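You operate a simulated robot arm through the tools that you are given. There is no shell and no other tool. Be economical: measure what you need, move in short steps, check, and stop when the job is done.

Carry out the task below with a simulated two-armed robot. There is one attempt and no reset: what you move stays moved.

Task
Take the small carton from the right bench and put it on the top deck of the trolley. Open the left drawer of the right bench, press the hold button of the teal meter to switch it off and shut the drawer again. Take the load card labelled "LOAD CARD 26" from the right bench and leave it on the brochure. Put the green block on the white sheet on the strapping bed. Put the sign that says "in test" from the low wall shelf on the top of the ageing cabinet and the sign labelled "free" on the right bench. Take the red block on the low wall shelf and put it away on the side table. Take the small bin marked "rejects" from the fourth shelf from the bottom of the narrow rack and put it on the top shelf of the left rack. Put the small grey cap from the green table on the green book on the top shelf of the left rack. Take the big grey cap and put it on top of the medium carton on the top shelf of the left rack. Put the grey drive on the top shelf of the left rack away on the long table. Take the dry pack from the left bench and leave it on the wait bay. Do these in any order. Set down upright: sign.

It is judged by the outcome, as a careful person would: the job done as asked, and still so three seconds after it is handed in. It fails if anything else is knocked over, pushed out of place, dropped, spilled or broken. A push-on lid holds only when it is set on centred and level and pressed home; a screw cap is set on level and turned clockwise until tight. Flat cloth is picked up by pressing the open fingertips on it (5 to 10 N) and closing them slowly along it; thin cloth reads only 2 to 8 mm in the jaws.

Robot
Two 7-joint arms with two-finger parallel grippers on one trunk, on a base that drives. Base frame: it is fixed to the floor where the robot stands at the start and does not move with it; the origin is under the middle of the robot, x ahead of it, y to its left, z up; the surface under the hand at the start is at about z = 750. Lengths are in mm, angles in degrees, forces in N, time in s.
The left shoulder is at the start at [70, 134, 1101], the right one opposite. With the tool pointing down near the work surface each hand reaches from about 100 to 640 mm from the robot's upright axis, wherever it stands, measured 20 degrees to its own side. Places, roughly: big grey cap (4x4x2 cm) [-3100, 3900, 800]; book [-1500, 5500, 1000]; brochure [500, 1500, 750]; dry pack [500, 3000, 750]; green block [0, -750, 750]; grey drive [-2000, 5500, 1250]; hold button of the teal meter [500, 500, 600]; left drawer of the right bench [400, 400, 600]; load card [250, -250, 750]; long table [-3300, 600, 800]; medium carton [-2250, 5500, 1000]; red block [1000, -2000, 1000]; right bench [600, 100, 800]; sheet [-3000, 0, 750]; side table [100, -800, 800]; sign [1000, -1750, 1000]; small bin [-3250, 2750, 1250]; small carton [500, 250, 750]; small grey cap (3x3x2 cm) [-3200, 3900, 800]; top deck of the trolley [-1300, 3600, 800]; top of the ageing cabinet [100, -2700, 1500]; top shelf of the left rack [-2000, 5500, 1100]; wait bay [-1700, 5500, 1100]. Payload 1.57 kg a hand.
Tool frame (each hand has its own): the origin (TCP) lies between the finger pads and is the grasp point; the fingertips stand 30 mm ahead of it; z points along the fingers, y is the line along which they close. Largest opening 80 mm; finger width 17, thickness 12; the body of the gripper, 40 by 82 mm, starts 80 mm behind the TCP.
Orientation is told as [roll, pitch, yaw] about the base's x, y, z axes, in that order, counted from this pose: with the fingers straight down and closing along the base's y, the tool's x points along the base's -x, its y along +y and its z along -z.

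Tools
- The arms move only by the tool move_arm. It takes "left_plan", "right_plan" or both (then of equal length, played together; a hand with none holds still); each is a list of rows, each a list of 7 numbers: the finger opening in mm, from 0 to 80, then the shift along the tool's x, y, z in mm, then the turn, a rotation vector about the tool's x, y, z in rad. In form: [[claw, tx, ty, tz, wx, wy, wz], ...]. A call has 1 to 10 rows; each row shifts and turns the commanded pose from where the row before left it, along the tool's axes as they then stand. Rows are played at 5 a second. More than 50 mm and 8.6 degrees between two rows, or a gripper value outside its range, and nothing of the call is played. A pose out of reach is approached as far as the arm can. The call stops where the force on the tool passes 40 N (or 10 N more than at its start, if that is more) or the arm is blocked; 0.2 s more then pass. The fingers move at their own pace (about 153 mm/s each) and stop on an object; they squeeze with about 37 N. The grip force told is the motor's: it shows also when the fingers shut on nothing. Time passes only in rows, and 0.2 s behind the last, so rows that do not move let the fingers close. It gives the time, the measured TCP pose, the force on the tool (base axes), the opening and the grip force at its end, in the units of the frame above (readings bear some noise), with the torque about the TCP (base axes, N m) and any sound that the robot's microphone picked up.
- Cameras (640 x 400 px; columns grow to the right, rows downward): "scene" is now at [119.2, 1.7, 1296.8]; the picture's right is [0.04, -1.00, 0.00], its down [-0.85, -0.04, -0.53] and it looks along [0.53, 0.02, -0.85] (base axes); focal length 214 px, centre (320, 200). "left" rides on the left gripper at [72, 7, -122] in its tool frame; the picture's right is [-0.09, 1.00, 0.00], its down [-0.84, -0.08, -0.54] and it looks along [-0.54, -0.05, 0.84] (tool axes); focal length 238 px, centre (320, 200). "right" rides on the right gripper at [72, -7, -122] in its tool frame; the picture's right is [0.09, 1.00, 0.00], its down [-0.84, 0.08, -0.54] and it looks along [-0.54, 0.05, 0.84] (tool axes); focal length 238 px, centre (320, 200). There is no depth. A picture from a camera that has moved, and an enlarged one, comes with that camera's place and axes in the base frame and with its lens.
- camera(camera): a new picture of that camera. It takes no simulated time.
- lift_body(by): slides the trunk up (or, below 0, down) by that many mm; the arms and the scene camera ride with it, the base frame stays. It gives what a move gives, with no picture.
- base_move(legs): drives the robot by 1 to 6 legs, each [ahead, left, turn to the left] in mm, mm and degrees, along the robot's own axes; the way and the turn of a leg run together, so that a leg with both is an arc; at most 1500 mm and 180 degrees a leg. The arms and the cameras ride along, it lands a little off, and it stops where it bumps. It gives what a move gives.
- turn_head(pan, tilt): turns the head with the scene camera to pan (to the left, within 86 degrees either way) and tilt (down, from -29 to 69), counted from straight ahead of the robot. It gives what a move gives.
- close_up(camera, box): a new picture of the part [left, top, right, bottom] of that camera's present view, enlarged. It takes no simulated time.
- hand_in(): hands the job in; it is judged then, once.

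Work in short steps. Places have to be worked out from the pictures, the camera data and where the tool is seen: move nearer, look again, correct. Check each grasp and each placing, and mend what went wrong. You have 577 turns and 370 pictures in all, those below and enlarged ones among them. Open the grippers and draw the arms clear of the work before you hand the job in, unless the task says otherwise; then end with one line.

The tools are called after ">>>" by a JSON object that holds its "api" and its "payload". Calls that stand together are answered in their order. move_arm: Moves the arms, as the interface text tells. Its arguments: {"type":"object","properties":{"left_plan":{"type":"array","items":{"type":"array","items":{"type":"number"}}},"right_plan":{"type":"array","items":{"type":"array","items":{"type":"number"}}}},"required":[]} The other tools are called the same way: lift_body (by) slides the trunk up or down; base_move (legs) drives the base; turn_head (pan, tilt) turns the head that bears the scene camera; camera (camera) takes a picture; close_up (camera, box) takes an enlarged picture of a part of a camera's view; hand_in () hands the job in.

At the start:

```text
time_s: 0.0
left_tool_pos: [453.3, 291.8, 1031.5]
left_orientation: [0.0, 0.0, 0.1]
left_wrist_force: [0.3, 0.0, 0.1]
left_torque: [0.01, 0.01, -0.01]
left_width: 80.0
left_finger_force: 0.0
right_tool_pos: [440.7, -86.9, 1097.2]
right_orientation: [0.0, 0.0, -0.1]
right_wrist_force: [0.2, 0.4, 0.9]
right_torque: [0.02, 0.01, 0.02]
right_width: 80.1
right_finger_force: 0.1
trunk travel left (down, up): [-675.0, 265.0]
robot x, y, heading: [2.2, -2.1, 0.0]
head pan, tilt: [2.4, 58.1]
```

scene: 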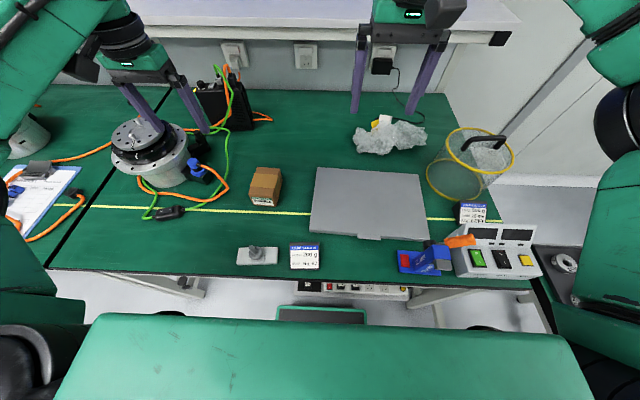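
right: 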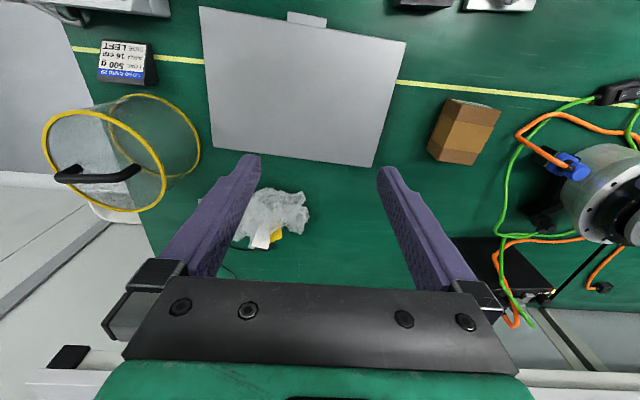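
left: 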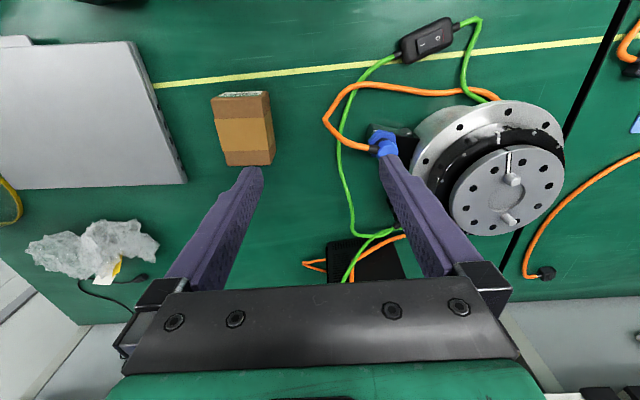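

I'll start by reading the cards on the bench and looking around.

>>> {"api": "close_up", "payload": {"camera": "scene", "box": [230, 190, 550, 300]}}

>>> {"api": "turn_head", "payload": {"pan": 60, "tilt": 35}}

>>> {"api": "camera", "payload": {"camera": "scene"}}

>>> {"api": "turn_head", "payload": {"pan": -70, "tilt": 35}}

>>> {"api": "camera", "payload": {"camera": "scene"}}

```text
2.00 times, centred on (390, 245) of scene
camera zoom: at [119.2, 1.7, 1296.8], right [0.04, -1.0, 0.0], down [-0.85, -0.04, -0.53], along [0.53, 0.02, -0.85], focal length 429 px, centre (180, 110)
```

zoom: 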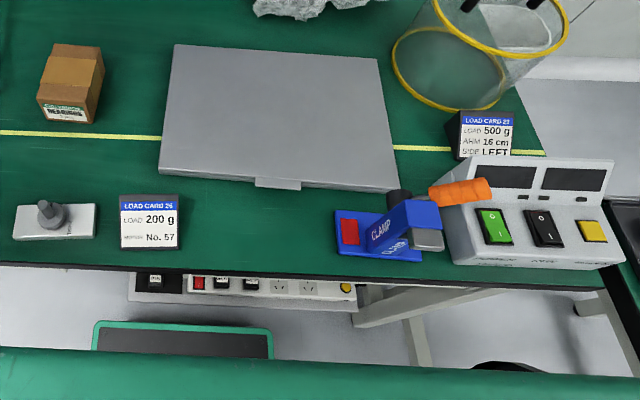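

```text
time_s: 1.3
left_tool_pos: [452.6, 291.9, 1030.8]
left_orientation: [0.0, 0.1, 0.0]
left_wrist_force: [-0.2, -0.3, 0.8]
left_torque: [0.01, 0.0, -0.02]
left_width: 79.9
left_finger_force: 0.1
right_tool_pos: [441.1, -87.7, 1096.5]
right_orientation: [0.0, 0.0, -0.2]
right_wrist_force: [0.0, -0.5, 0.7]
right_torque: [-0.05, 0.0, 0.0]
right_width: 79.8
right_finger_force: 0.1
trunk travel left (down, up): [-675.0, 265.0]
robot x, y, heading: [-3.4, 1.6, -0.2]
head pan, tilt: [60.0, 35.0]
```

```text
365 pictures are left
camera scene: at [94.7, 75.0, 1328.8], right [0.87, -0.5, 0.0], down [-0.29, -0.5, -0.82], along [0.41, 0.71, -0.57], focal length 214 px, centre (320, 200)
```

scene: 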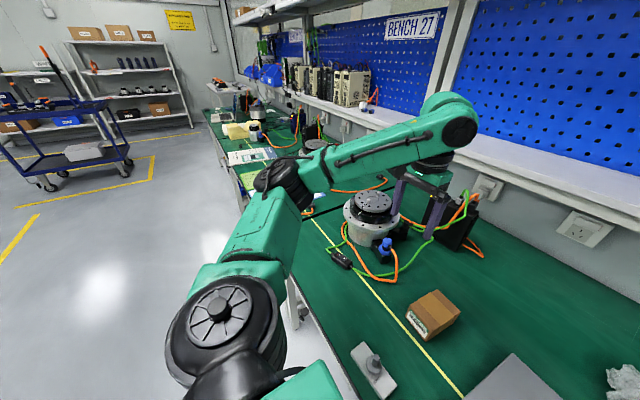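

```text
time_s: 3.4
left_tool_pos: [454.5, 292.0, 1031.3]
left_orientation: [0.0, 0.0, 0.0]
left_wrist_force: [0.5, 0.2, 0.1]
left_torque: [-0.03, 0.04, -0.03]
left_width: 80.1
left_finger_force: 0.0
right_tool_pos: [440.7, -87.3, 1096.2]
right_orientation: [0.0, 0.0, -0.1]
right_wrist_force: [0.3, -0.1, -0.5]
right_torque: [-0.01, 0.01, 0.0]
right_width: 80.0
right_finger_force: 0.1
trunk travel left (down, up): [-675.0, 265.0]
robot x, y, heading: [2.8, 1.5, 0.1]
head pan, tilt: [-70.0, 35.0]
```

```text
364 pictures are left
camera scene: at [80.7, -84.0, 1328.9], right [-0.94, -0.34, 0.0], down [-0.2, 0.54, -0.82], along [0.28, -0.77, -0.57], focal length 214 px, centre (320, 200)
```

scene: 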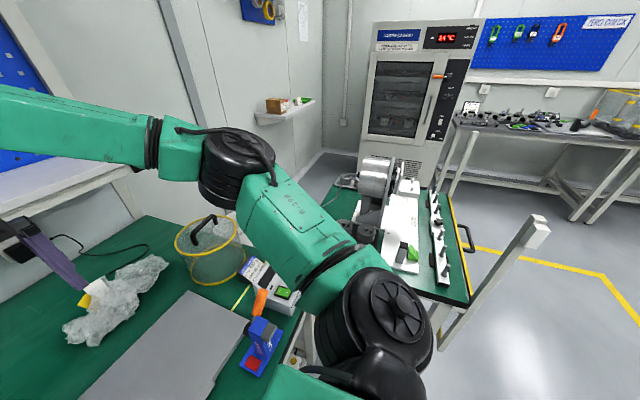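

I need a sharper read of both card labels.

>>> {"api": "turn_head", "payload": {"pan": -10, "tilt": 58}}

>>> {"api": "camera", "payload": {"camera": "scene"}}

```text
time_s: 4.7
left_tool_pos: [453.2, 292.4, 1031.1]
left_orientation: [0.0, 0.1, 0.1]
left_wrist_force: [-0.8, 0.2, -0.4]
left_torque: [0.03, 0.01, -0.02]
left_width: 79.9
left_finger_force: 0.0
right_tool_pos: [440.7, -86.1, 1095.6]
right_orientation: [0.0, 0.0, -0.1]
right_wrist_force: [-0.5, -0.4, -0.2]
right_torque: [0.0, 0.02, 0.0]
right_width: 79.9
right_finger_force: 0.1
trunk travel left (down, up): [-675.0, 265.0]
robot x, y, heading: [1.1, 3.0, -0.0]
head pan, tilt: [-10.0, 58.0]
```

```text
363 pictures are left
camera scene: at [118.4, -13.3, 1297.0], right [-0.17, -0.98, 0.0], down [-0.83, 0.15, -0.53], along [0.52, -0.09, -0.85], focal length 214 px, centre (320, 200)
```

scene: 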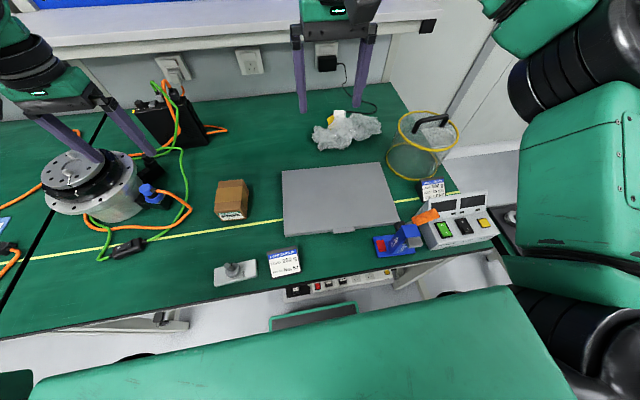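

>>> {"api": "close_up", "payload": {"camera": "scene", "box": [250, 230, 330, 280]}}

>>> {"api": "close_up", "payload": {"camera": "scene", "box": [400, 165, 480, 215]}}

```text
8.00 times, centred on (290, 255) of scene
camera zoom: at [118.4, -13.3, 1297.0], right [-0.17, -0.98, 0.0], down [-0.83, 0.15, -0.53], along [0.52, -0.09, -0.85], focal length 1716 px, centre (560, -240)
```

zoom: 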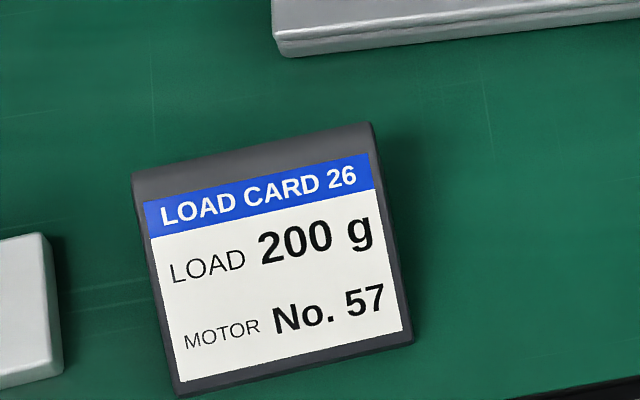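

```text
8.00 times, centred on (440, 190) of scene
camera zoom: at [118.4, -13.3, 1297.0], right [-0.17, -0.98, 0.0], down [-0.83, 0.15, -0.53], along [0.52, -0.09, -0.85], focal length 1716 px, centre (-640, 280)
```

zoom: 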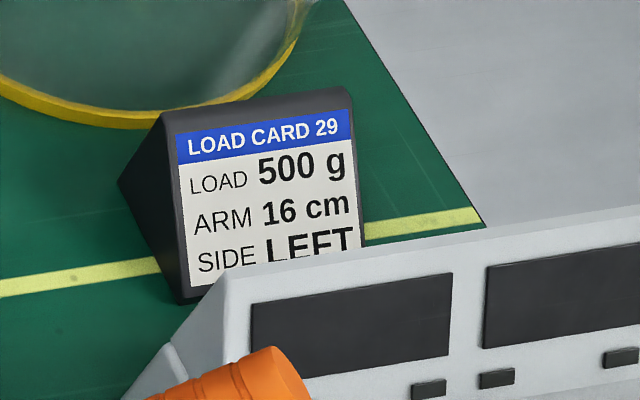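

LOAD CARD 26 is the near one at about [285, 45]. I'll back up and look at the bench front for the drawer.

>>> {"api": "base_move", "payload": {"legs": [[-700, 0, 0]]}}

>>> {"api": "turn_head", "payload": {"pan": 10, "tilt": 35}}

>>> {"api": "camera", "payload": {"camera": "scene"}}

```text
time_s: 8.6
left_tool_pos: [-254.8, 290.4, 1031.2]
left_orientation: [0.0, 0.1, -0.2]
left_wrist_force: [0.3, -0.5, 0.6]
left_torque: [0.0, 0.01, -0.02]
left_width: 79.9
left_finger_force: 0.0
right_tool_pos: [-268.0, -88.1, 1096.8]
right_orientation: [0.0, 0.0, -0.3]
right_wrist_force: [-0.1, -0.3, 0.0]
right_torque: [-0.02, -0.03, -0.06]
right_width: 80.0
right_finger_force: 0.0
trunk travel left (down, up): [-675.0, 265.0]
robot x, y, heading: [-708.8, -2.8, -0.3]
head pan, tilt: [-10.0, 58.0]
```

```text
time_s: 9.4
left_tool_pos: [-255.4, 292.7, 1031.4]
left_orientation: [0.1, 0.0, -0.2]
left_wrist_force: [-0.5, 0.3, -0.2]
left_torque: [-0.02, -0.02, 0.01]
left_width: 79.8
left_finger_force: 0.0
right_tool_pos: [-269.4, -87.2, 1096.4]
right_orientation: [0.1, 0.0, -0.3]
right_wrist_force: [0.3, 0.7, 0.4]
right_torque: [0.03, 0.01, 0.01]
right_width: 80.0
right_finger_force: 0.1
trunk travel left (down, up): [-675.0, 265.0]
robot x, y, heading: [-712.3, -0.2, 0.0]
head pan, tilt: [10.0, 35.0]
```

```text
360 pictures are left
camera scene: at [-572.9, 14.9, 1328.8], right [0.17, -0.99, 0.0], down [-0.57, -0.1, -0.82], along [0.81, 0.14, -0.57], focal length 214 px, centre (320, 200)
```

scene: 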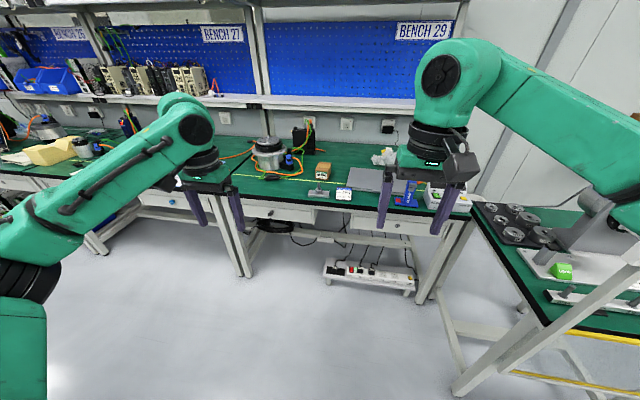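

>>> {"api": "close_up", "payload": {"camera": "scene", "box": [220, 170, 420, 295]}}

```text
3.20 times, centred on (320, 232) of scene
camera zoom: at [-572.9, 14.9, 1328.8], right [0.17, -0.99, 0.0], down [-0.57, -0.1, -0.82], along [0.81, 0.14, -0.57], focal length 686 px, centre (320, 96)
```

zoom: 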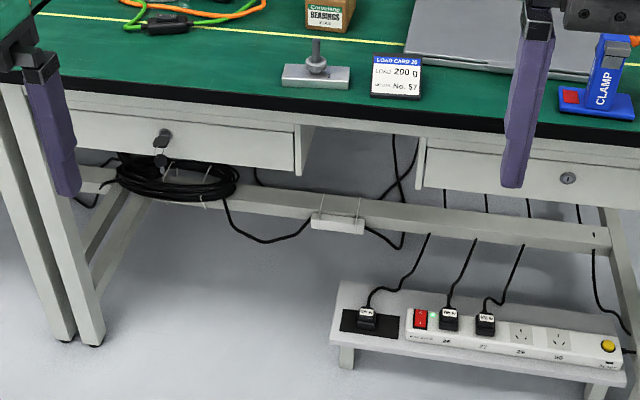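

The left drawer has a key in its lock and no obvious handle. I'll go nearer and lower for a better look.

>>> {"api": "base_move", "payload": {"legs": [[0, 200, 0], [300, 0, 0]]}}

>>> {"api": "lift_body", "payload": {"by": -350}}

>>> {"api": "turn_head", "payload": {"pan": 15, "tilt": 30}}

>>> {"api": "camera", "payload": {"camera": "scene"}}

```text
time_s: 12.7
left_tool_pos: [43.1, 494.4, 1031.1]
left_orientation: [-0.1, 0.0, -0.3]
left_wrist_force: [0.8, -0.7, 0.4]
left_torque: [0.01, -0.02, -0.01]
left_width: 79.9
left_finger_force: 0.0
right_tool_pos: [30.3, 115.4, 1096.5]
right_orientation: [0.0, -0.1, -0.3]
right_wrist_force: [-0.1, 0.4, 0.2]
right_torque: [0.04, 0.01, -0.01]
right_width: 79.8
right_finger_force: 0.1
trunk travel left (down, up): [-675.0, 265.0]
robot x, y, heading: [-408.0, 202.5, -0.2]
head pan, tilt: [10.0, 35.0]
```

```text
time_s: 16.1
left_tool_pos: [44.6, 495.4, 680.5]
left_orientation: [-0.1, 0.0, -0.2]
left_wrist_force: [0.0, -0.9, 1.1]
left_torque: [0.01, 0.02, 0.03]
left_width: 80.0
left_finger_force: 0.0
right_tool_pos: [30.6, 116.2, 746.0]
right_orientation: [0.0, 0.0, -0.4]
right_wrist_force: [-0.1, 0.8, 0.0]
right_torque: [-0.02, -0.02, 0.02]
right_width: 79.9
right_finger_force: 0.0
trunk travel left (down, up): [-325.0, 615.0]
robot x, y, heading: [-410.3, 205.0, -0.1]
head pan, tilt: [10.0, 35.0]
```

```text
time_s: 16.8
left_tool_pos: [44.3, 495.2, 680.5]
left_orientation: [0.0, 0.0, -0.1]
left_wrist_force: [-0.2, 0.9, -0.1]
left_torque: [-0.02, -0.05, -0.02]
left_width: 80.2
left_finger_force: 0.1
right_tool_pos: [30.0, 116.6, 746.4]
right_orientation: [-0.1, -0.1, -0.3]
right_wrist_force: [0.5, -0.1, 1.2]
right_torque: [0.01, 0.01, -0.03]
right_width: 79.9
right_finger_force: 0.0
trunk travel left (down, up): [-325.0, 615.0]
robot x, y, heading: [-410.9, 205.6, -0.2]
head pan, tilt: [15.0, 30.0]
```

```text
358 pictures are left
camera scene: at [-272.3, 225.9, 986.6], right [0.25, -0.97, 0.0], down [-0.48, -0.13, -0.87], along [0.84, 0.22, -0.5], focal length 214 px, centre (320, 200)
```

scene: 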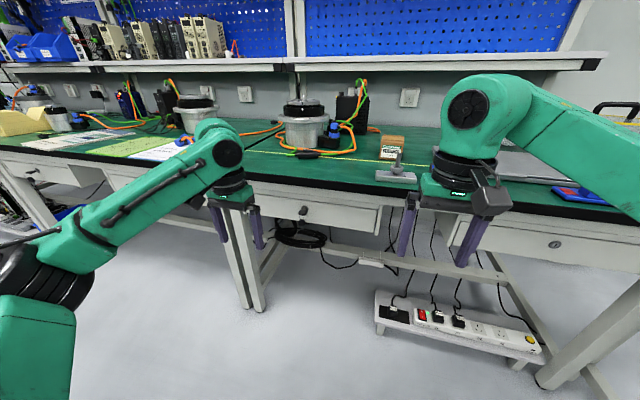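

>>> {"api": "close_up", "payload": {"camera": "scene", "box": [250, 180, 410, 280]}}

```text
4.00 times, centred on (330, 230) of scene
camera zoom: at [-272.3, 225.9, 986.6], right [0.25, -0.97, 0.0], down [-0.48, -0.13, -0.87], along [0.84, 0.22, -0.5], focal length 858 px, centre (280, 80)
```

zoom: 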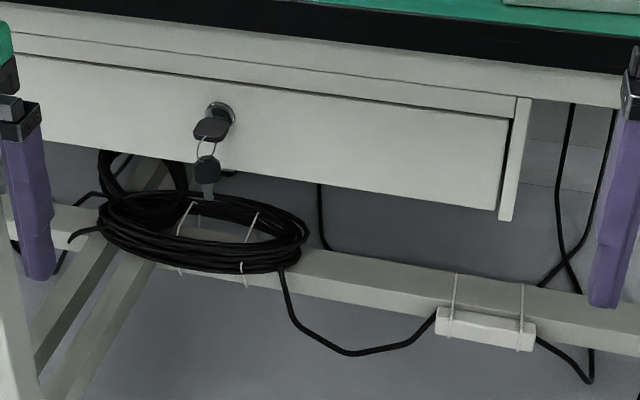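

I'll turn the left hand to point forward, in place, then view the key with its wrist camera.

>>> {"api": "move_arm", "payload": {"left_plan": [[80, 0, -8, 0, 0, -0.143, 0], [80, 0, -8, 0, 0, -0.143, 0], [80, 0, -8, 0, 0, -0.143, 0], [80, 0, -8, 0, 0, -0.143, 0], [80, 0, -8, 0, 0, -0.143, 0], [80, 0, -8, 0, 0, -0.143, 0], [80, 0, -8, 0, 0, -0.143, 0], [80, 0, -8, 0, 0, -0.143, 0], [80, 0, -8, 0, 0, -0.143, 0], [80, 0, -8, 0, 0, -0.143, 0]]}}

>>> {"api": "move_arm", "payload": {"left_plan": [[80, 0, 0, 0, 0, -0.141, 0], [80, 0, 0, 0, 0, 0, 0]]}}

>>> {"api": "camera", "payload": {"camera": "left"}}

```text
time_s: 19.0
left_tool_pos: [48.2, 439.7, 687.6]
left_orientation: [2.9, -40.0, -5.5]
left_wrist_force: [0.3, -0.3, -0.2]
left_torque: [0.01, 0.01, -0.01]
left_width: 79.8
left_finger_force: 0.0
left hand out of reach, approached as far as the arm can: row 5, 6, 7, 8, 9, 10
right_tool_pos: [31.0, 115.9, 745.4]
right_orientation: [0.0, 0.0, -0.3]
right_wrist_force: [-0.1, -0.2, 0.2]
right_torque: [0.0, 0.0, -0.01]
right_width: 79.9
right_finger_force: 0.1
trunk travel left (down, up): [-325.0, 615.0]
robot x, y, heading: [-409.3, 204.0, -0.2]
head pan, tilt: [15.0, 30.0]
```

```text
time_s: 19.6
left_tool_pos: [49.2, 440.6, 686.9]
left_orientation: [3.5, -48.0, -5.9]
left_wrist_force: [-0.4, 0.6, -0.2]
left_torque: [0.0, 0.0, -0.04]
left_width: 80.1
left_finger_force: 0.0
right_tool_pos: [30.9, 116.9, 745.4]
right_orientation: [0.1, -0.1, -0.3]
right_wrist_force: [-1.2, -0.5, 0.4]
right_torque: [-0.01, -0.01, 0.02]
right_width: 79.9
right_finger_force: 0.1
trunk travel left (down, up): [-325.0, 615.0]
robot x, y, heading: [-413.3, 202.7, -0.3]
head pan, tilt: [15.0, 30.0]
```

```text
356 pictures are left
camera left: at [-90.1, 454.1, 715.2], right [0.12, 0.99, 0.11], down [0.15, -0.13, 0.98], along [0.98, -0.1, -0.16], focal length 238 px, centre (320, 200)
```

left: 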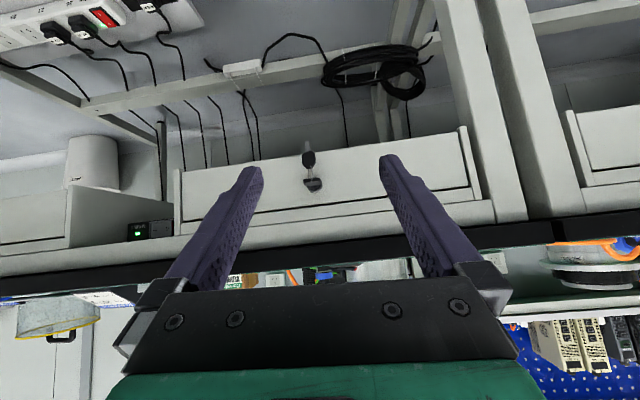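

>>> {"api": "close_up", "payload": {"camera": "left", "box": [250, 120, 400, 220]}}

```text
4.00 times, centred on (325, 170) of left
camera zoom: at [-90.1, 454.1, 715.2], right [0.12, 0.99, 0.11], down [0.15, -0.13, 0.98], along [0.98, -0.1, -0.16], focal length 953 px, centre (300, 320)
```

zoom: 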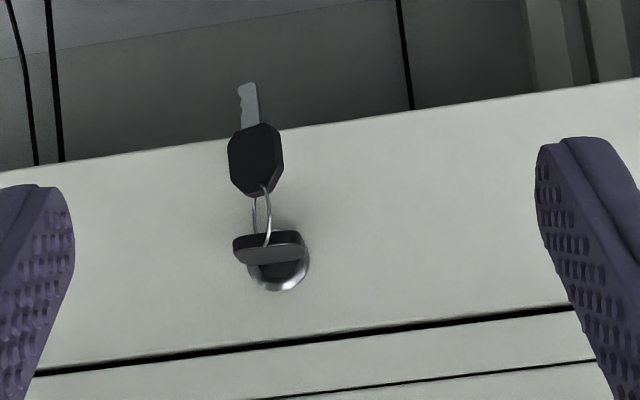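

The key bow is at about [239, 413, 633]. The hand needs more distance to straighten, so I'll move forward to about x=170 and then pitch level.

>>> {"api": "move_arm", "payload": {"left_plan": [[80, -17, -4, 42, 0, 0, 0], [80, -17, -4, 42, 0, 0, 0], [80, -17, -4, 35, 0, 0, 0], [80, 0, 0, 0, 0, -0.14, 0], [80, 0, 0, 0, 0, -0.14, 0], [80, 0, 0, 0, 0, -0.14, 0], [80, 0, 0, 0, 0, -0.14, 0], [80, 0, 0, 0, 0, -0.14, 0]]}}

```text
time_s: 21.4
left_tool_pos: [169.5, 421.1, 643.7]
left_orientation: [52.9, -87.1, -56.5]
left_wrist_force: [-0.5, -0.9, 0.5]
left_torque: [-0.07, 0.0, -0.01]
left_width: 80.0
left_finger_force: 0.1
right_tool_pos: [30.3, 115.1, 746.3]
right_orientation: [0.0, 0.0, -0.3]
right_wrist_force: [0.0, -0.5, 0.0]
right_torque: [0.01, 0.01, 0.03]
right_width: 80.0
right_finger_force: 0.1
trunk travel left (down, up): [-325.0, 615.0]
robot x, y, heading: [-412.7, 202.6, -0.2]
head pan, tilt: [15.0, 30.0]
```

>>> {"api": "camera", "payload": {"camera": "left"}}

```text
354 pictures are left
camera left: at [45.4, 438.2, 576.8], right [0.06, 0.99, 0.13], down [-0.52, -0.08, 0.85], along [0.85, -0.12, 0.51], focal length 238 px, centre (320, 200)
```

left: 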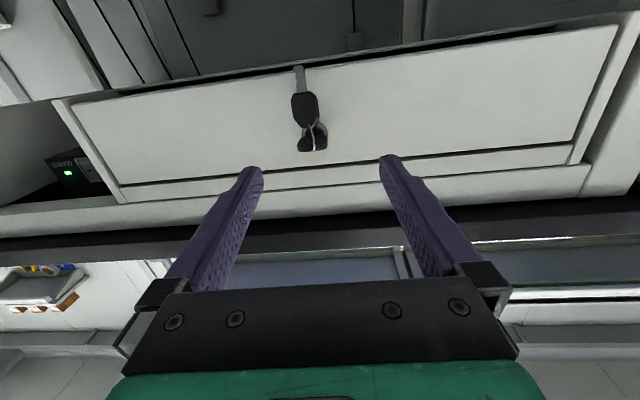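

>>> {"api": "close_up", "payload": {"camera": "left", "box": [260, 50, 380, 170]}}

```text
3.33 times, centred on (320, 110) of left
camera zoom: at [45.4, 438.2, 576.8], right [0.06, 0.99, 0.13], down [-0.52, -0.08, 0.85], along [0.85, -0.12, 0.51], focal length 794 px, centre (320, 500)
```

zoom: 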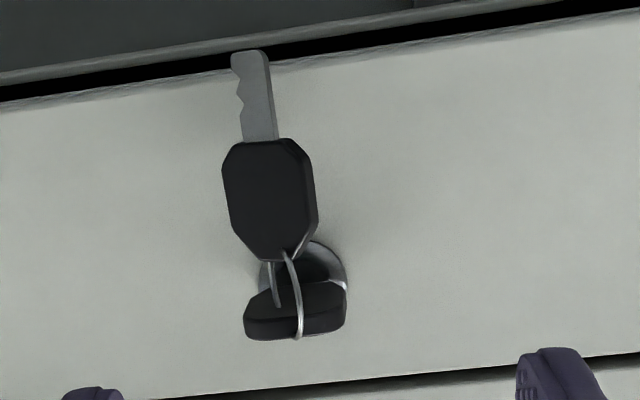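

Key bow centre at about [239, 411, 636]; I'll square the hand and advance so the fingers straddle the bow.

>>> {"api": "move_arm", "payload": {"left_plan": [[60, 7, -8, 0, -0.057, 0, -0.04], [60, 0, 0, 20, 0, 0, 0], [60, 0, 0, 18, 0, 0, 0], [60, 0, 0, 0, 0, 0, 0]]}}

>>> {"api": "camera", "payload": {"camera": "left"}}

```text
time_s: 22.4
left_tool_pos: [206.2, 413.2, 637.3]
left_orientation: [-0.1, -88.2, 0.0]
left_wrist_force: [-0.1, -1.0, 0.5]
left_torque: [0.0, -0.01, -0.01]
left_width: 60.0
left_finger_force: 0.0
right_tool_pos: [31.4, 116.2, 745.1]
right_orientation: [0.0, 0.1, -0.4]
right_wrist_force: [-0.9, 0.4, 0.9]
right_torque: [0.05, 0.02, -0.01]
right_width: 79.8
right_finger_force: 0.0
trunk travel left (down, up): [-325.0, 615.0]
robot x, y, heading: [-411.2, 208.5, -0.5]
head pan, tilt: [15.0, 30.0]
```

```text
352 pictures are left
camera left: at [81.3, 420.4, 569.9], right [0.01, 1.0, 0.09], down [-0.52, -0.08, 0.85], along [0.86, -0.05, 0.51], focal length 238 px, centre (320, 200)
```

left: 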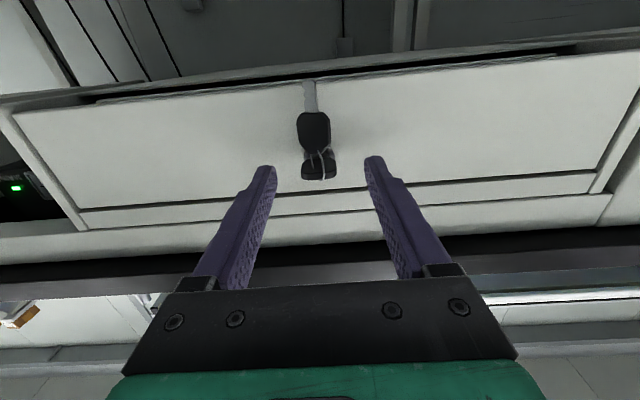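

>>> {"api": "move_arm", "payload": {"left_plan": [[60, 0, 0, 9, 0, 0, 0], [30, 0, 0, 0, 0, 0, 0], [10, 0, 0, 0, 0, 0, 0], [5, 0, 0, 0, 0, 0, 0]]}}

>>> {"api": "camera", "payload": {"camera": "left"}}

```text
time_s: 23.4
left_tool_pos: [215.3, 412.8, 636.1]
left_orientation: [1.0, -88.3, -1.4]
left_wrist_force: [-0.3, -3.5, -1.4]
left_torque: [-0.01, -0.42, 0.54]
left_width: 24.0
left_finger_force: 36.2
right_tool_pos: [30.2, 116.2, 746.0]
right_orientation: [0.0, -0.2, -0.3]
right_wrist_force: [-0.5, -0.1, 0.4]
right_torque: [-0.03, -0.02, -0.05]
right_width: 80.0
right_finger_force: 0.0
trunk travel left (down, up): [-325.0, 615.0]
robot x, y, heading: [-405.7, 202.9, -0.3]
head pan, tilt: [15.0, 30.0]
```

```text
351 pictures are left
camera left: at [90.5, 420.0, 568.7], right [0.01, 1.0, 0.09], down [-0.52, -0.08, 0.85], along [0.86, -0.05, 0.51], focal length 238 px, centre (320, 200)
```

left: 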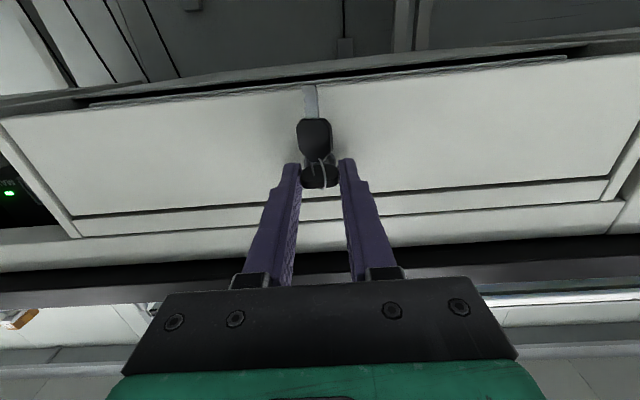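

The bow is gripped (24 mm). I'll pull gently to see whether it is locked.

>>> {"api": "move_arm", "payload": {"left_plan": [[5, 0, 0, -8, 0, 0, 0], [5, 0, 0, -8, 0, 0, 0], [5, 0, 0, 0, 0, 0, 0]]}}

>>> {"api": "camera", "payload": {"camera": "left"}}

```text
time_s: 24.2
left_tool_pos: [199.6, 412.5, 636.1]
left_orientation: [2.3, -88.3, -2.4]
left_wrist_force: [2.0, -3.6, 1.7]
left_torque: [-0.03, -0.44, 0.45]
left_width: 23.7
left_finger_force: 36.3
right_tool_pos: [30.7, 115.0, 745.5]
right_orientation: [0.1, 0.0, -0.3]
right_wrist_force: [0.4, -0.3, -0.7]
right_torque: [-0.02, -0.01, 0.01]
right_width: 80.0
right_finger_force: 0.0
trunk travel left (down, up): [-325.0, 615.0]
robot x, y, heading: [-410.2, 205.3, -0.0]
head pan, tilt: [15.0, 30.0]
```

```text
350 pictures are left
camera left: at [74.4, 419.9, 568.6], right [0.01, 1.0, 0.09], down [-0.52, -0.08, 0.85], along [0.86, -0.05, 0.51], focal length 238 px, centre (320, 200)
```

left: 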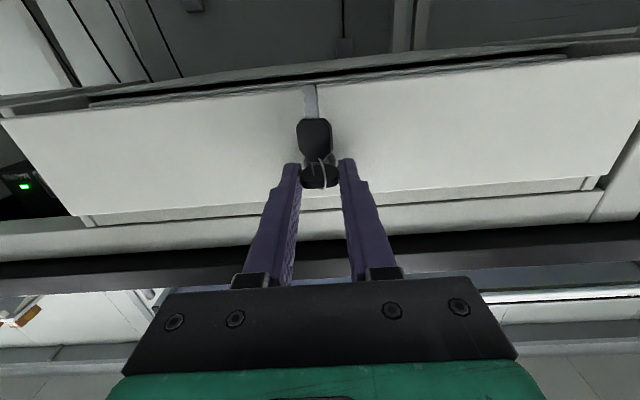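

The drawer slides open, unlocked. I'll pull it with the base.

>>> {"api": "base_move", "payload": {"legs": [[-200, 0, 0]]}}

>>> {"api": "turn_head", "payload": {"pan": 20, "tilt": 35}}

>>> {"api": "camera", "payload": {"camera": "scene"}}

```text
time_s: 25.8
left_tool_pos: [1.4, 412.9, 636.5]
left_orientation: [3.2, -88.3, -3.4]
left_wrist_force: [-0.4, -10.6, 1.4]
left_torque: [-0.05, 0.38, 0.35]
left_width: 23.8
left_finger_force: 35.8
right_tool_pos: [-167.8, 114.8, 745.9]
right_orientation: [0.0, 0.0, -0.2]
right_wrist_force: [0.7, 0.2, 0.6]
right_torque: [0.01, -0.02, -0.01]
right_width: 80.0
right_finger_force: 0.0
trunk travel left (down, up): [-325.0, 615.0]
robot x, y, heading: [-612.2, 202.9, -0.5]
head pan, tilt: [15.0, 30.0]
```

```text
time_s: 26.4
left_tool_pos: [0.3, 414.0, 636.5]
left_orientation: [1.1, -88.4, -1.2]
left_wrist_force: [-0.2, -4.1, 2.6]
left_torque: [0.01, 0.34, 0.61]
left_width: 23.7
left_finger_force: 36.3
right_tool_pos: [-167.4, 116.0, 744.9]
right_orientation: [0.2, 0.0, -0.4]
right_wrist_force: [-0.7, 0.3, -0.1]
right_torque: [-0.01, 0.03, -0.01]
right_width: 79.9
right_finger_force: 0.1
trunk travel left (down, up): [-325.0, 615.0]
robot x, y, heading: [-605.0, 206.5, -0.1]
head pan, tilt: [20.0, 35.0]
```

```text
349 pictures are left
camera scene: at [-475.3, 232.5, 979.0], right [0.34, -0.94, 0.0], down [-0.54, -0.19, -0.82], along [0.77, 0.28, -0.57], focal length 214 px, centre (320, 200)
```

scene: 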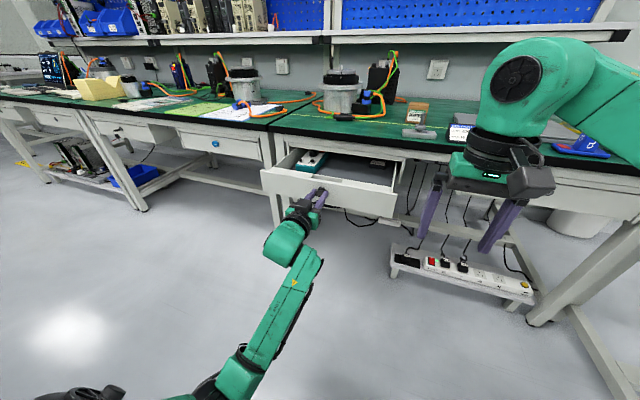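

>>> {"api": "close_up", "payload": {"camera": "scene", "box": [250, 135, 410, 235]}}

```text
4.00 times, centred on (330, 185) of scene
camera zoom: at [-475.3, 232.5, 979.0], right [0.34, -0.94, 0.0], down [-0.54, -0.19, -0.82], along [0.77, 0.28, -0.57], focal length 858 px, centre (280, 260)
```

zoom: 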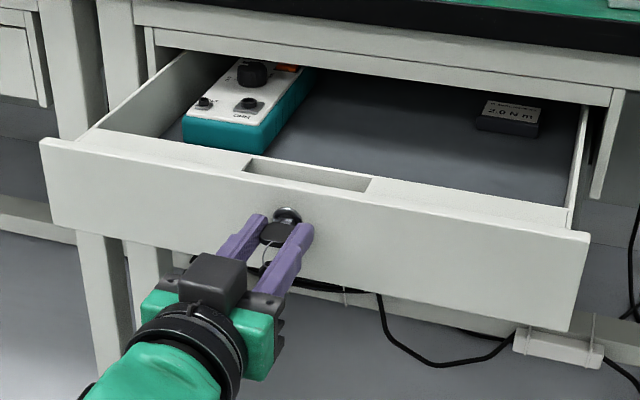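

The teal meter is in the back left, near the bench edge. I'll pull a bit further with force watching.

>>> {"api": "base_move", "payload": {"legs": [[-60, 0, 0]]}}

>>> {"api": "close_up", "payload": {"camera": "scene", "box": [250, 135, 410, 235]}}

```text
time_s: 27.4
left_tool_pos: [-59.6, 413.3, 637.7]
left_orientation: [2.1, -88.3, -2.3]
left_wrist_force: [-1.2, -9.7, 0.5]
left_torque: [0.01, -0.12, 0.44]
left_width: 23.7
left_finger_force: 36.1
right_tool_pos: [-228.0, 115.8, 746.1]
right_orientation: [0.1, -0.1, -0.3]
right_wrist_force: [0.2, -0.3, -0.5]
right_torque: [0.02, 0.02, -0.03]
right_width: 80.0
right_finger_force: 0.0
trunk travel left (down, up): [-325.0, 615.0]
robot x, y, heading: [-669.2, 204.1, -0.2]
head pan, tilt: [20.0, 35.0]
```

```text
4.00 times, centred on (330, 185) of scene
camera zoom: at [-535.1, 232.2, 979.0], right [0.34, -0.94, 0.0], down [-0.54, -0.19, -0.82], along [0.77, 0.28, -0.57], focal length 858 px, centre (280, 260)
```

zoom: 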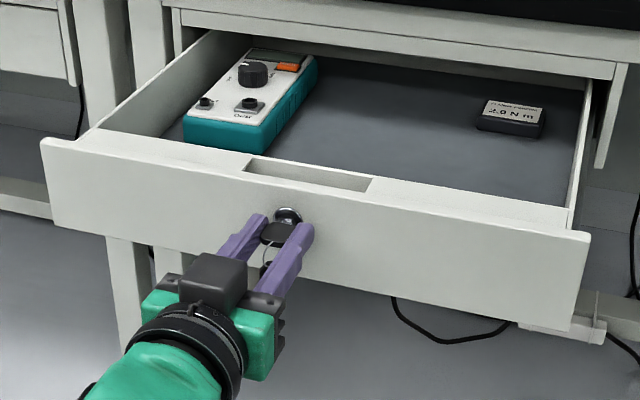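

The drawer is out about 275 mm. Release the key and back the hand off.

>>> {"api": "move_arm", "payload": {"left_plan": [[50, 0, 0, 0, 0, 0, 0], [50, 0, 0, -20, 0, 0, 0], [50, 0, 0, -40, 0, 0, 0], [50, 0, 0, -40, 0, 0, 0]]}}

>>> {"api": "lift_body", "payload": {"by": 370}}

>>> {"api": "move_arm", "payload": {"left_plan": [[60, 0, 0, 0, 0, 0.145, 0], [60, 0, 0, 0, 0, 0.145, 0], [60, 0, 0, 0, 0, 0.145, 0], [60, 0, 0, 0, 0, 0.145, 0], [60, 0, 0, 0, 0, 0.145, 0], [60, 0, 0, 0, 0, 0.145, 0], [60, 0, 0, 0, 0, 0.145, 0], [60, 0, 0, 0, 0, 0.145, 0], [60, 0, 0, 0, 0, 0.145, 0], [60, 0, 0, 0, 0, 0.145, 0]]}}

>>> {"api": "turn_head", "payload": {"pan": 20, "tilt": 45}}

>>> {"api": "camera", "payload": {"camera": "scene"}}

```text
time_s: 28.4
left_tool_pos: [-159.2, 415.8, 640.0]
left_orientation: [0.4, -88.2, -0.7]
left_wrist_force: [-0.2, 0.3, 0.0]
left_torque: [-0.01, 0.0, -0.01]
left_width: 50.1
left_finger_force: 0.1
right_tool_pos: [-227.8, 115.9, 746.8]
right_orientation: [0.0, -0.1, -0.2]
right_wrist_force: [0.0, 0.8, -0.5]
right_torque: [0.02, 0.0, 0.02]
right_width: 80.0
right_finger_force: 0.0
trunk travel left (down, up): [-325.0, 615.0]
robot x, y, heading: [-666.8, 204.9, -0.2]
head pan, tilt: [20.0, 35.0]
```

```text
time_s: 32.0
left_tool_pos: [-158.8, 414.8, 1008.1]
left_orientation: [-0.7, -88.3, 0.3]
left_wrist_force: [-0.3, -0.6, -0.6]
left_torque: [0.01, -0.02, 0.02]
left_width: 50.0
left_finger_force: 0.0
right_tool_pos: [-227.3, 117.6, 1115.2]
right_orientation: [-0.1, 0.0, -0.2]
right_wrist_force: [0.2, 0.3, 0.1]
right_torque: [0.02, 0.0, 0.01]
right_width: 80.1
right_finger_force: 0.1
trunk travel left (down, up): [-695.0, 245.0]
robot x, y, heading: [-668.8, 205.2, -0.2]
head pan, tilt: [20.0, 35.0]
```

```text
time_s: 34.2
left_tool_pos: [-159.6, 416.2, 1008.8]
left_orientation: [0.1, -5.0, -0.1]
left_wrist_force: [-1.2, 0.1, -0.1]
left_torque: [0.01, -0.02, 0.01]
left_width: 59.9
left_finger_force: 0.1
right_tool_pos: [-226.8, 116.9, 1114.2]
right_orientation: [-0.1, 0.1, -0.2]
right_wrist_force: [0.5, 0.4, 0.5]
right_torque: [0.03, 0.0, 0.0]
right_width: 80.1
right_finger_force: 0.0
trunk travel left (down, up): [-695.0, 245.0]
robot x, y, heading: [-667.3, 210.2, -0.3]
head pan, tilt: [20.0, 35.0]
```

```text
time_s: 34.9
left_tool_pos: [-159.1, 416.2, 1008.8]
left_orientation: [0.0, -5.1, -0.3]
left_wrist_force: [0.8, -0.7, -0.2]
left_torque: [0.03, 0.05, -0.03]
left_width: 59.7
left_finger_force: 0.2
right_tool_pos: [-226.5, 117.2, 1115.8]
right_orientation: [0.0, 0.0, -0.3]
right_wrist_force: [-0.5, 1.6, 0.1]
right_torque: [0.0, 0.01, -0.01]
right_width: 80.1
right_finger_force: 0.0
trunk travel left (down, up): [-695.0, 245.0]
robot x, y, heading: [-667.8, 204.9, 0.2]
head pan, tilt: [20.0, 45.0]
```

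```text
346 pictures are left
camera scene: at [-541.0, 231.1, 1334.1], right [0.34, -0.94, 0.0], down [-0.66, -0.24, -0.71], along [0.67, 0.24, -0.71], focal length 214 px, centre (320, 200)
```

scene: 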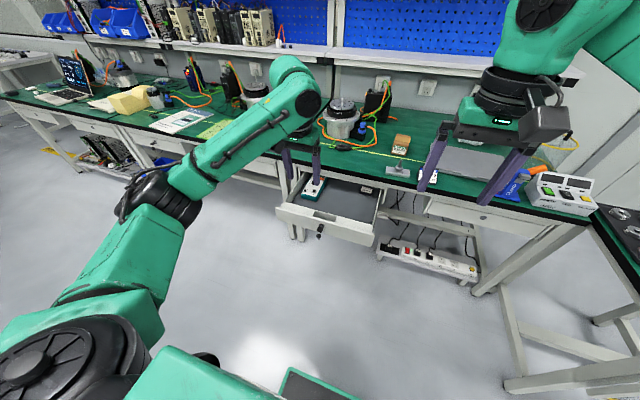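

>>> {"api": "base_move", "payload": {"legs": [[0, 115, 0], [330, 0, 0]]}}

>>> {"api": "camera", "payload": {"camera": "left"}}

```text
time_s: 37.9
left_tool_pos: [176.1, 526.2, 1009.1]
left_orientation: [0.0, -5.2, -0.5]
left_wrist_force: [-0.2, -0.4, 0.1]
left_torque: [-0.01, 0.04, 0.01]
left_width: 60.1
left_finger_force: 0.0
right_tool_pos: [106.7, 228.4, 1115.4]
right_orientation: [0.0, -0.1, -0.5]
right_wrist_force: [-0.1, -0.1, 0.2]
right_torque: [0.02, -0.02, -0.02]
right_width: 79.8
right_finger_force: 0.0
trunk travel left (down, up): [-695.0, 245.0]
robot x, y, heading: [-332.3, 319.6, -0.6]
head pan, tilt: [20.0, 45.0]
```

```text
345 pictures are left
camera left: at [92.7, 533.0, 1124.8], right [0.1, 0.99, 0.01], down [0.78, -0.08, 0.62], along [0.61, -0.06, -0.79], focal length 238 px, centre (320, 200)
```

left: 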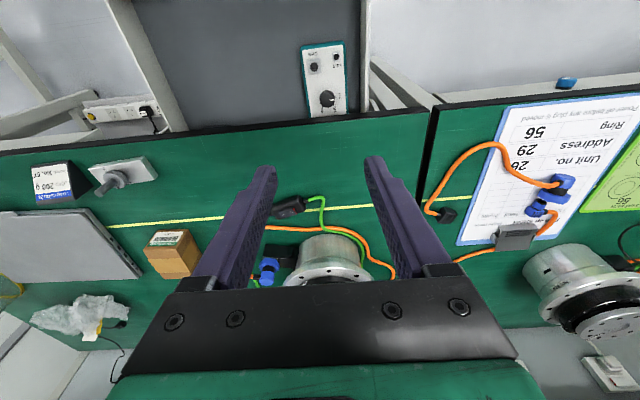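

>>> {"api": "close_up", "payload": {"camera": "left", "box": [260, 25, 400, 125]}}

```text
4.00 times, centred on (330, 75) of left
camera zoom: at [92.7, 533.0, 1124.8], right [0.1, 0.99, 0.01], down [0.78, -0.08, 0.62], along [0.61, -0.06, -0.79], focal length 953 px, centre (280, 700)
```

zoom: 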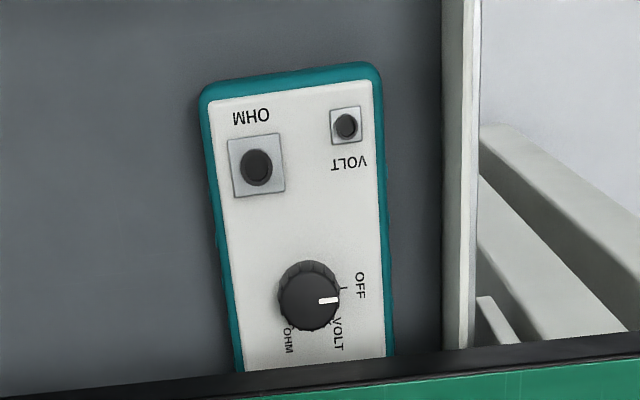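

Those are jacks and a dial; the orange hold button is at the far end, at about x=295, still under the bench edge (x≈212). I'll open the drawer further by hooking closed fingers inside the front panel.

>>> {"api": "move_arm", "payload": {"left_plan": [[0, 40, -40, 0, 0, 0.09, 0], [0, 45, -20, 0, 0, 0, 0], [0, 41, -40, 0, 0, 0, 0], [0, 0, -46, 0, 0, 0, 0], [0, 0, -46, 0, 0, 0, 0], [0, 0, 0, 50, 0, 0, 0], [0, 0, 0, 50, 0, 0, 0], [0, 0, 0, 50, 0, 0, 0], [0, 0, 0, 0, 0, 0, 0]]}}

>>> {"api": "camera", "payload": {"camera": "left"}}

```text
refused: row 1 steps farther than a row can; nothing moved
```

```text
343 pictures are left
camera left: at [92.7, 533.0, 1124.8], right [0.1, 0.99, 0.01], down [0.78, -0.08, 0.62], along [0.61, -0.06, -0.79], focal length 238 px, centre (320, 200)
```

left: 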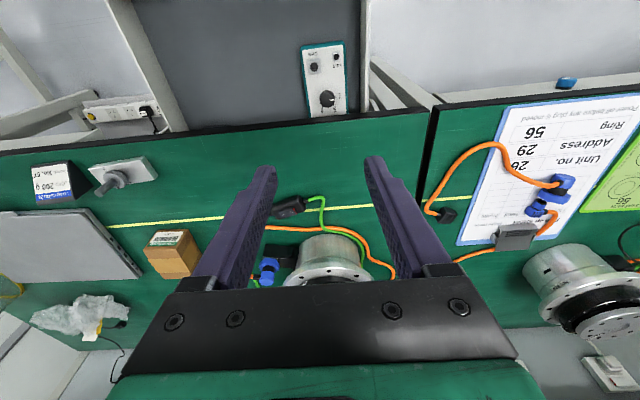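

Steps must be ≤50 mm in total; I'll shrink them.

>>> {"api": "move_arm", "payload": {"left_plan": [[0, 33, -33, 0, 0, 0.09, 0], [0, 33, -33, 0, 0, 0, 0], [0, 33, -33, 0, 0, 0, 0], [0, 33, -33, 0, 0, 0, 0], [0, 0, -48, 0, 0, 0, 0], [0, 0, -26, 0, 0, 0, 0], [0, 0, 0, 49, 0, 0, 0], [0, 0, 0, 49, 0, 0, 0], [0, 0, 0, 49, 0, 0, 0], [0, 0, 0, 0, 0, 0, 0]]}}

>>> {"api": "camera", "payload": {"camera": "left"}}

```text
time_s: 40.1
left_tool_pos: [43.4, 321.4, 858.0]
left_orientation: [-0.1, 0.0, -0.6]
left_wrist_force: [1.3, 0.6, -0.2]
left_torque: [-0.01, -0.02, 0.01]
left_width: 0.0
left_finger_force: 21.1
right_tool_pos: [106.5, 228.1, 1116.3]
right_orientation: [0.0, 0.0, -0.6]
right_wrist_force: [-0.6, -0.4, 0.1]
right_torque: [0.03, 0.02, 0.01]
right_width: 79.9
right_finger_force: 0.1
trunk travel left (down, up): [-695.0, 245.0]
robot x, y, heading: [-332.7, 317.3, -0.2]
head pan, tilt: [20.0, 45.0]
```

```text
342 pictures are left
camera left: at [-28.2, 328.2, 979.8], right [0.1, 0.99, 0.0], down [0.84, -0.09, 0.54], along [0.54, -0.06, -0.84], focal length 238 px, centre (320, 200)
```

left: 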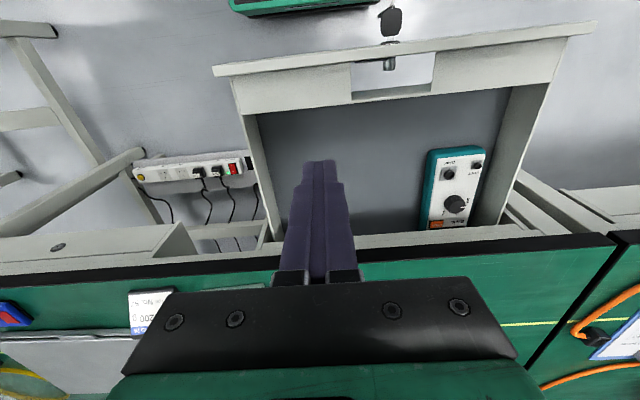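

Good view: front block spans to about x=31. I'll shift to x≈58, descend inside the drawer and pull back.

>>> {"api": "move_arm", "payload": {"left_plan": [[0, -16, 0, 45, 0, 0, 0], [0, 0, 0, 49, 0, 0, 0], [0, 0, 0, 49, 0, 0, 0], [0, 0, 0, 42, 0, 0, 0], [0, 0, 0, 0, 0, 0, 0]]}}

>>> {"api": "move_arm", "payload": {"left_plan": [[0, 20, 0, 0, 0, 0, 0], [0, 20, 0, 0, 0, 0, 0], [0, 20, 0, 0, 0, 0, 0], [0, 0, 0, 0, 0, 0, 0]]}}

>>> {"api": "camera", "payload": {"camera": "left"}}

```text
time_s: 41.3
left_tool_pos: [59.7, 322.2, 674.1]
left_orientation: [0.0, 0.0, -0.6]
left_wrist_force: [0.7, -0.2, 0.6]
left_torque: [0.0, -0.01, -0.03]
left_width: 0.1
left_finger_force: 21.3
right_tool_pos: [106.0, 227.3, 1117.1]
right_orientation: [0.0, -0.1, -0.5]
right_wrist_force: [1.1, 0.3, 0.6]
right_torque: [0.03, 0.0, -0.03]
right_width: 80.2
right_finger_force: 0.2
trunk travel left (down, up): [-695.0, 245.0]
robot x, y, heading: [-332.9, 316.8, -0.5]
head pan, tilt: [20.0, 45.0]
```

```text
time_s: 42.3
left_tool_pos: [-1.0, 322.0, 673.0]
left_orientation: [0.0, 0.1, -0.5]
left_wrist_force: [0.1, -0.6, -0.3]
left_torque: [0.02, -0.01, 0.01]
left_width: 0.0
left_finger_force: 21.8
right_tool_pos: [107.3, 226.7, 1116.5]
right_orientation: [0.0, 0.0, -0.4]
right_wrist_force: [0.5, 0.2, -0.1]
right_torque: [0.0, -0.02, -0.02]
right_width: 80.1
right_finger_force: 0.0
trunk travel left (down, up): [-695.0, 245.0]
robot x, y, heading: [-336.1, 318.7, -0.4]
head pan, tilt: [20.0, 45.0]
```

```text
341 pictures are left
camera left: at [-74.3, 328.3, 794.9], right [0.1, 0.99, 0.0], down [0.84, -0.09, 0.54], along [0.54, -0.06, -0.84], focal length 238 px, centre (320, 200)
```

left: 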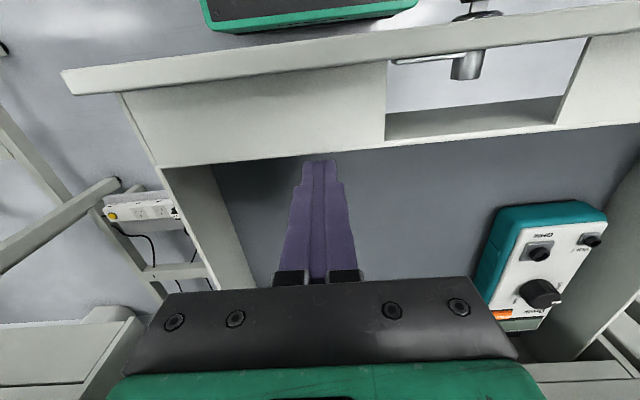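

>>> {"api": "move_arm", "payload": {"left_plan": [[0, 20, 0, 0, 0, 0, 0], [0, 20, 0, 0, 0, 0, 0], [0, 20, 0, 0, 0, 0, 0], [0, 0, 0, 0, 0, 0, 0]]}}

>>> {"api": "camera", "payload": {"camera": "left"}}

```text
time_s: 43.3
left_tool_pos: [-61.9, 321.8, 673.3]
left_orientation: [0.0, 0.0, -0.5]
left_wrist_force: [-0.7, 0.7, 0.3]
left_torque: [0.04, -0.02, -0.02]
left_width: 0.0
left_finger_force: 21.6
right_tool_pos: [106.5, 227.6, 1116.0]
right_orientation: [-0.1, 0.0, -0.4]
right_wrist_force: [0.6, 0.3, -0.5]
right_torque: [0.01, 0.02, -0.03]
right_width: 79.8
right_finger_force: 0.1
trunk travel left (down, up): [-695.0, 245.0]
robot x, y, heading: [-332.3, 317.6, -0.5]
head pan, tilt: [20.0, 45.0]
```

```text
340 pictures are left
camera left: at [-134.3, 328.7, 795.5], right [0.1, 0.99, 0.0], down [0.84, -0.09, 0.54], along [0.54, -0.05, -0.84], focal length 238 px, centre (320, 200)
```

left: 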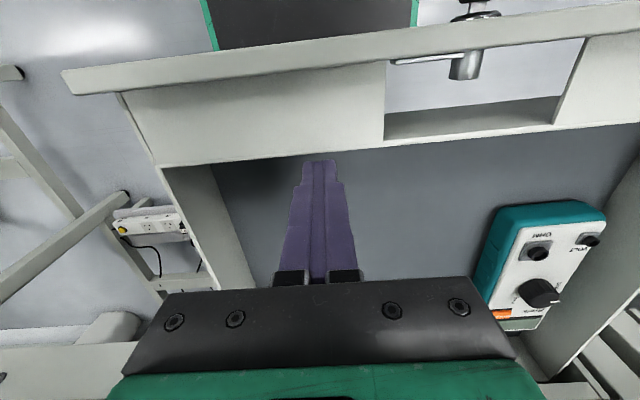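

>>> {"api": "close_up", "payload": {"camera": "left", "box": [450, 190, 630, 340]}}

```text
2.67 times, centred on (540, 265) of left
camera zoom: at [-134.3, 328.7, 795.5], right [0.1, 0.99, 0.0], down [0.84, -0.09, 0.54], along [0.54, -0.05, -0.84], focal length 636 px, centre (-267, 27)
```

zoom: 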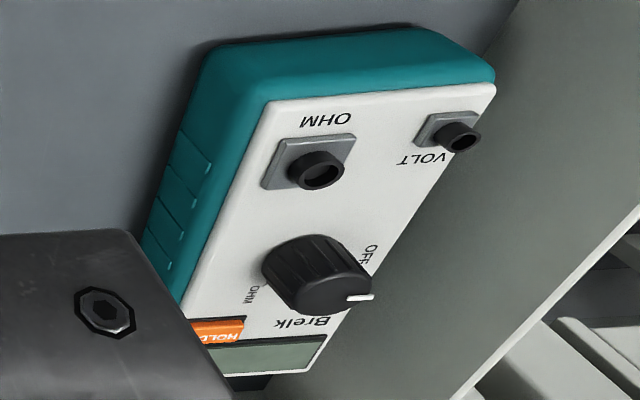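

HOLD button confirmed. I'll lift out and move above it.

>>> {"api": "move_arm", "payload": {"left_plan": [[0, -10, 0, -40, 0, 0, 0], [0, 0, 0, -49, 0, 0, 0], [0, 0, 0, -49, 0, 0, 0], [0, 0, 0, -20, 0, 0, 0], [0, -33, 33, 0, 0, 0, 0], [0, -33, 33, 0, 0, 0, 0], [0, -33, 33, 0, 0, 0, 0], [0, -33, 33, 0, 0, 0, 0], [0, -33, 33, 0, 0, 0, 0], [0, -20, 28, 0, 0, 0, 0]]}}

>>> {"api": "camera", "payload": {"camera": "left"}}

```text
time_s: 45.5
left_tool_pos: [136.4, 513.1, 832.6]
left_orientation: [-0.1, 0.1, -0.5]
left_wrist_force: [0.5, 0.5, -0.4]
left_torque: [-0.02, -0.01, -0.01]
left_width: 0.1
left_finger_force: 21.6
right_tool_pos: [107.1, 228.7, 1115.9]
right_orientation: [0.1, 0.0, -0.5]
right_wrist_force: [-0.7, -0.4, 0.5]
right_torque: [-0.01, -0.03, -0.01]
right_width: 80.2
right_finger_force: 0.1
trunk travel left (down, up): [-695.0, 245.0]
robot x, y, heading: [-333.3, 318.7, -0.3]
head pan, tilt: [20.0, 45.0]
```

```text
338 pictures are left
camera left: at [64.2, 520.1, 954.2], right [0.1, 0.99, 0.0], down [0.84, -0.09, 0.54], along [0.54, -0.06, -0.84], focal length 238 px, centre (320, 200)
```

left: 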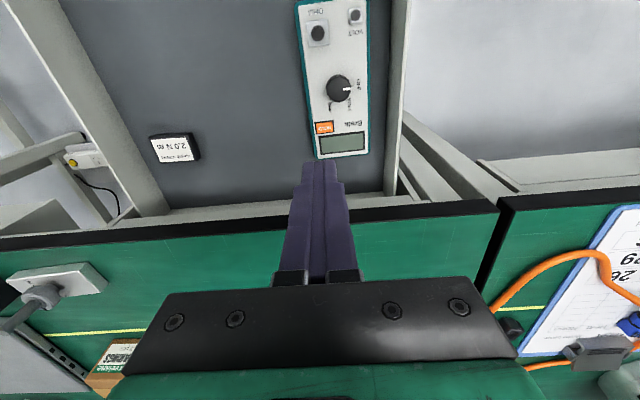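

>>> {"api": "move_arm", "payload": {"left_plan": [[0, -17.5, 0, 40, 0, 0, 0], [0, 0, 0, 49, 0, 0, 0], [0, 0, 0, 49, 0, 0, 0], [0, 0, 0, 10, 0, 0, 0], [0, 0, 0, 0, 0, 0, 0]]}}

>>> {"api": "camera", "payload": {"camera": "left"}}

```text
time_s: 46.7
left_tool_pos: [152.9, 511.3, 682.5]
left_orientation: [0.0, 0.0, -0.6]
left_wrist_force: [0.0, 0.7, 0.3]
left_torque: [0.01, 0.0, 0.0]
left_width: 0.2
left_finger_force: 20.9
right_tool_pos: [107.4, 227.0, 1115.5]
right_orientation: [-0.1, -0.1, -0.6]
right_wrist_force: [-0.4, -0.5, 1.2]
right_torque: [-0.03, 0.03, -0.02]
right_width: 80.1
right_finger_force: 0.0
trunk travel left (down, up): [-695.0, 245.0]
robot x, y, heading: [-334.1, 319.0, -0.4]
head pan, tilt: [20.0, 45.0]
```

```text
337 pictures are left
camera left: at [79.8, 519.5, 804.5], right [0.1, 0.99, 0.0], down [0.84, -0.09, 0.54], along [0.54, -0.06, -0.84], focal length 238 px, centre (320, 200)
```

left: 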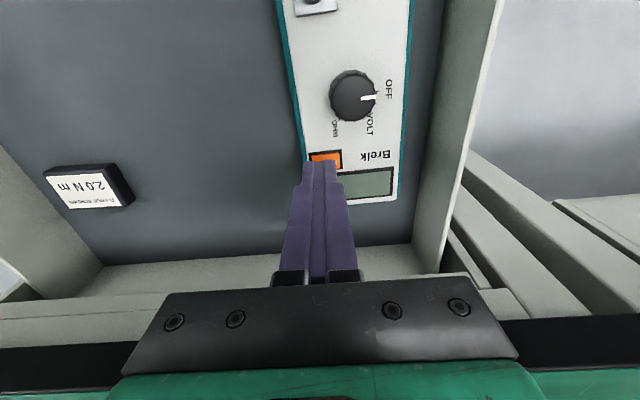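

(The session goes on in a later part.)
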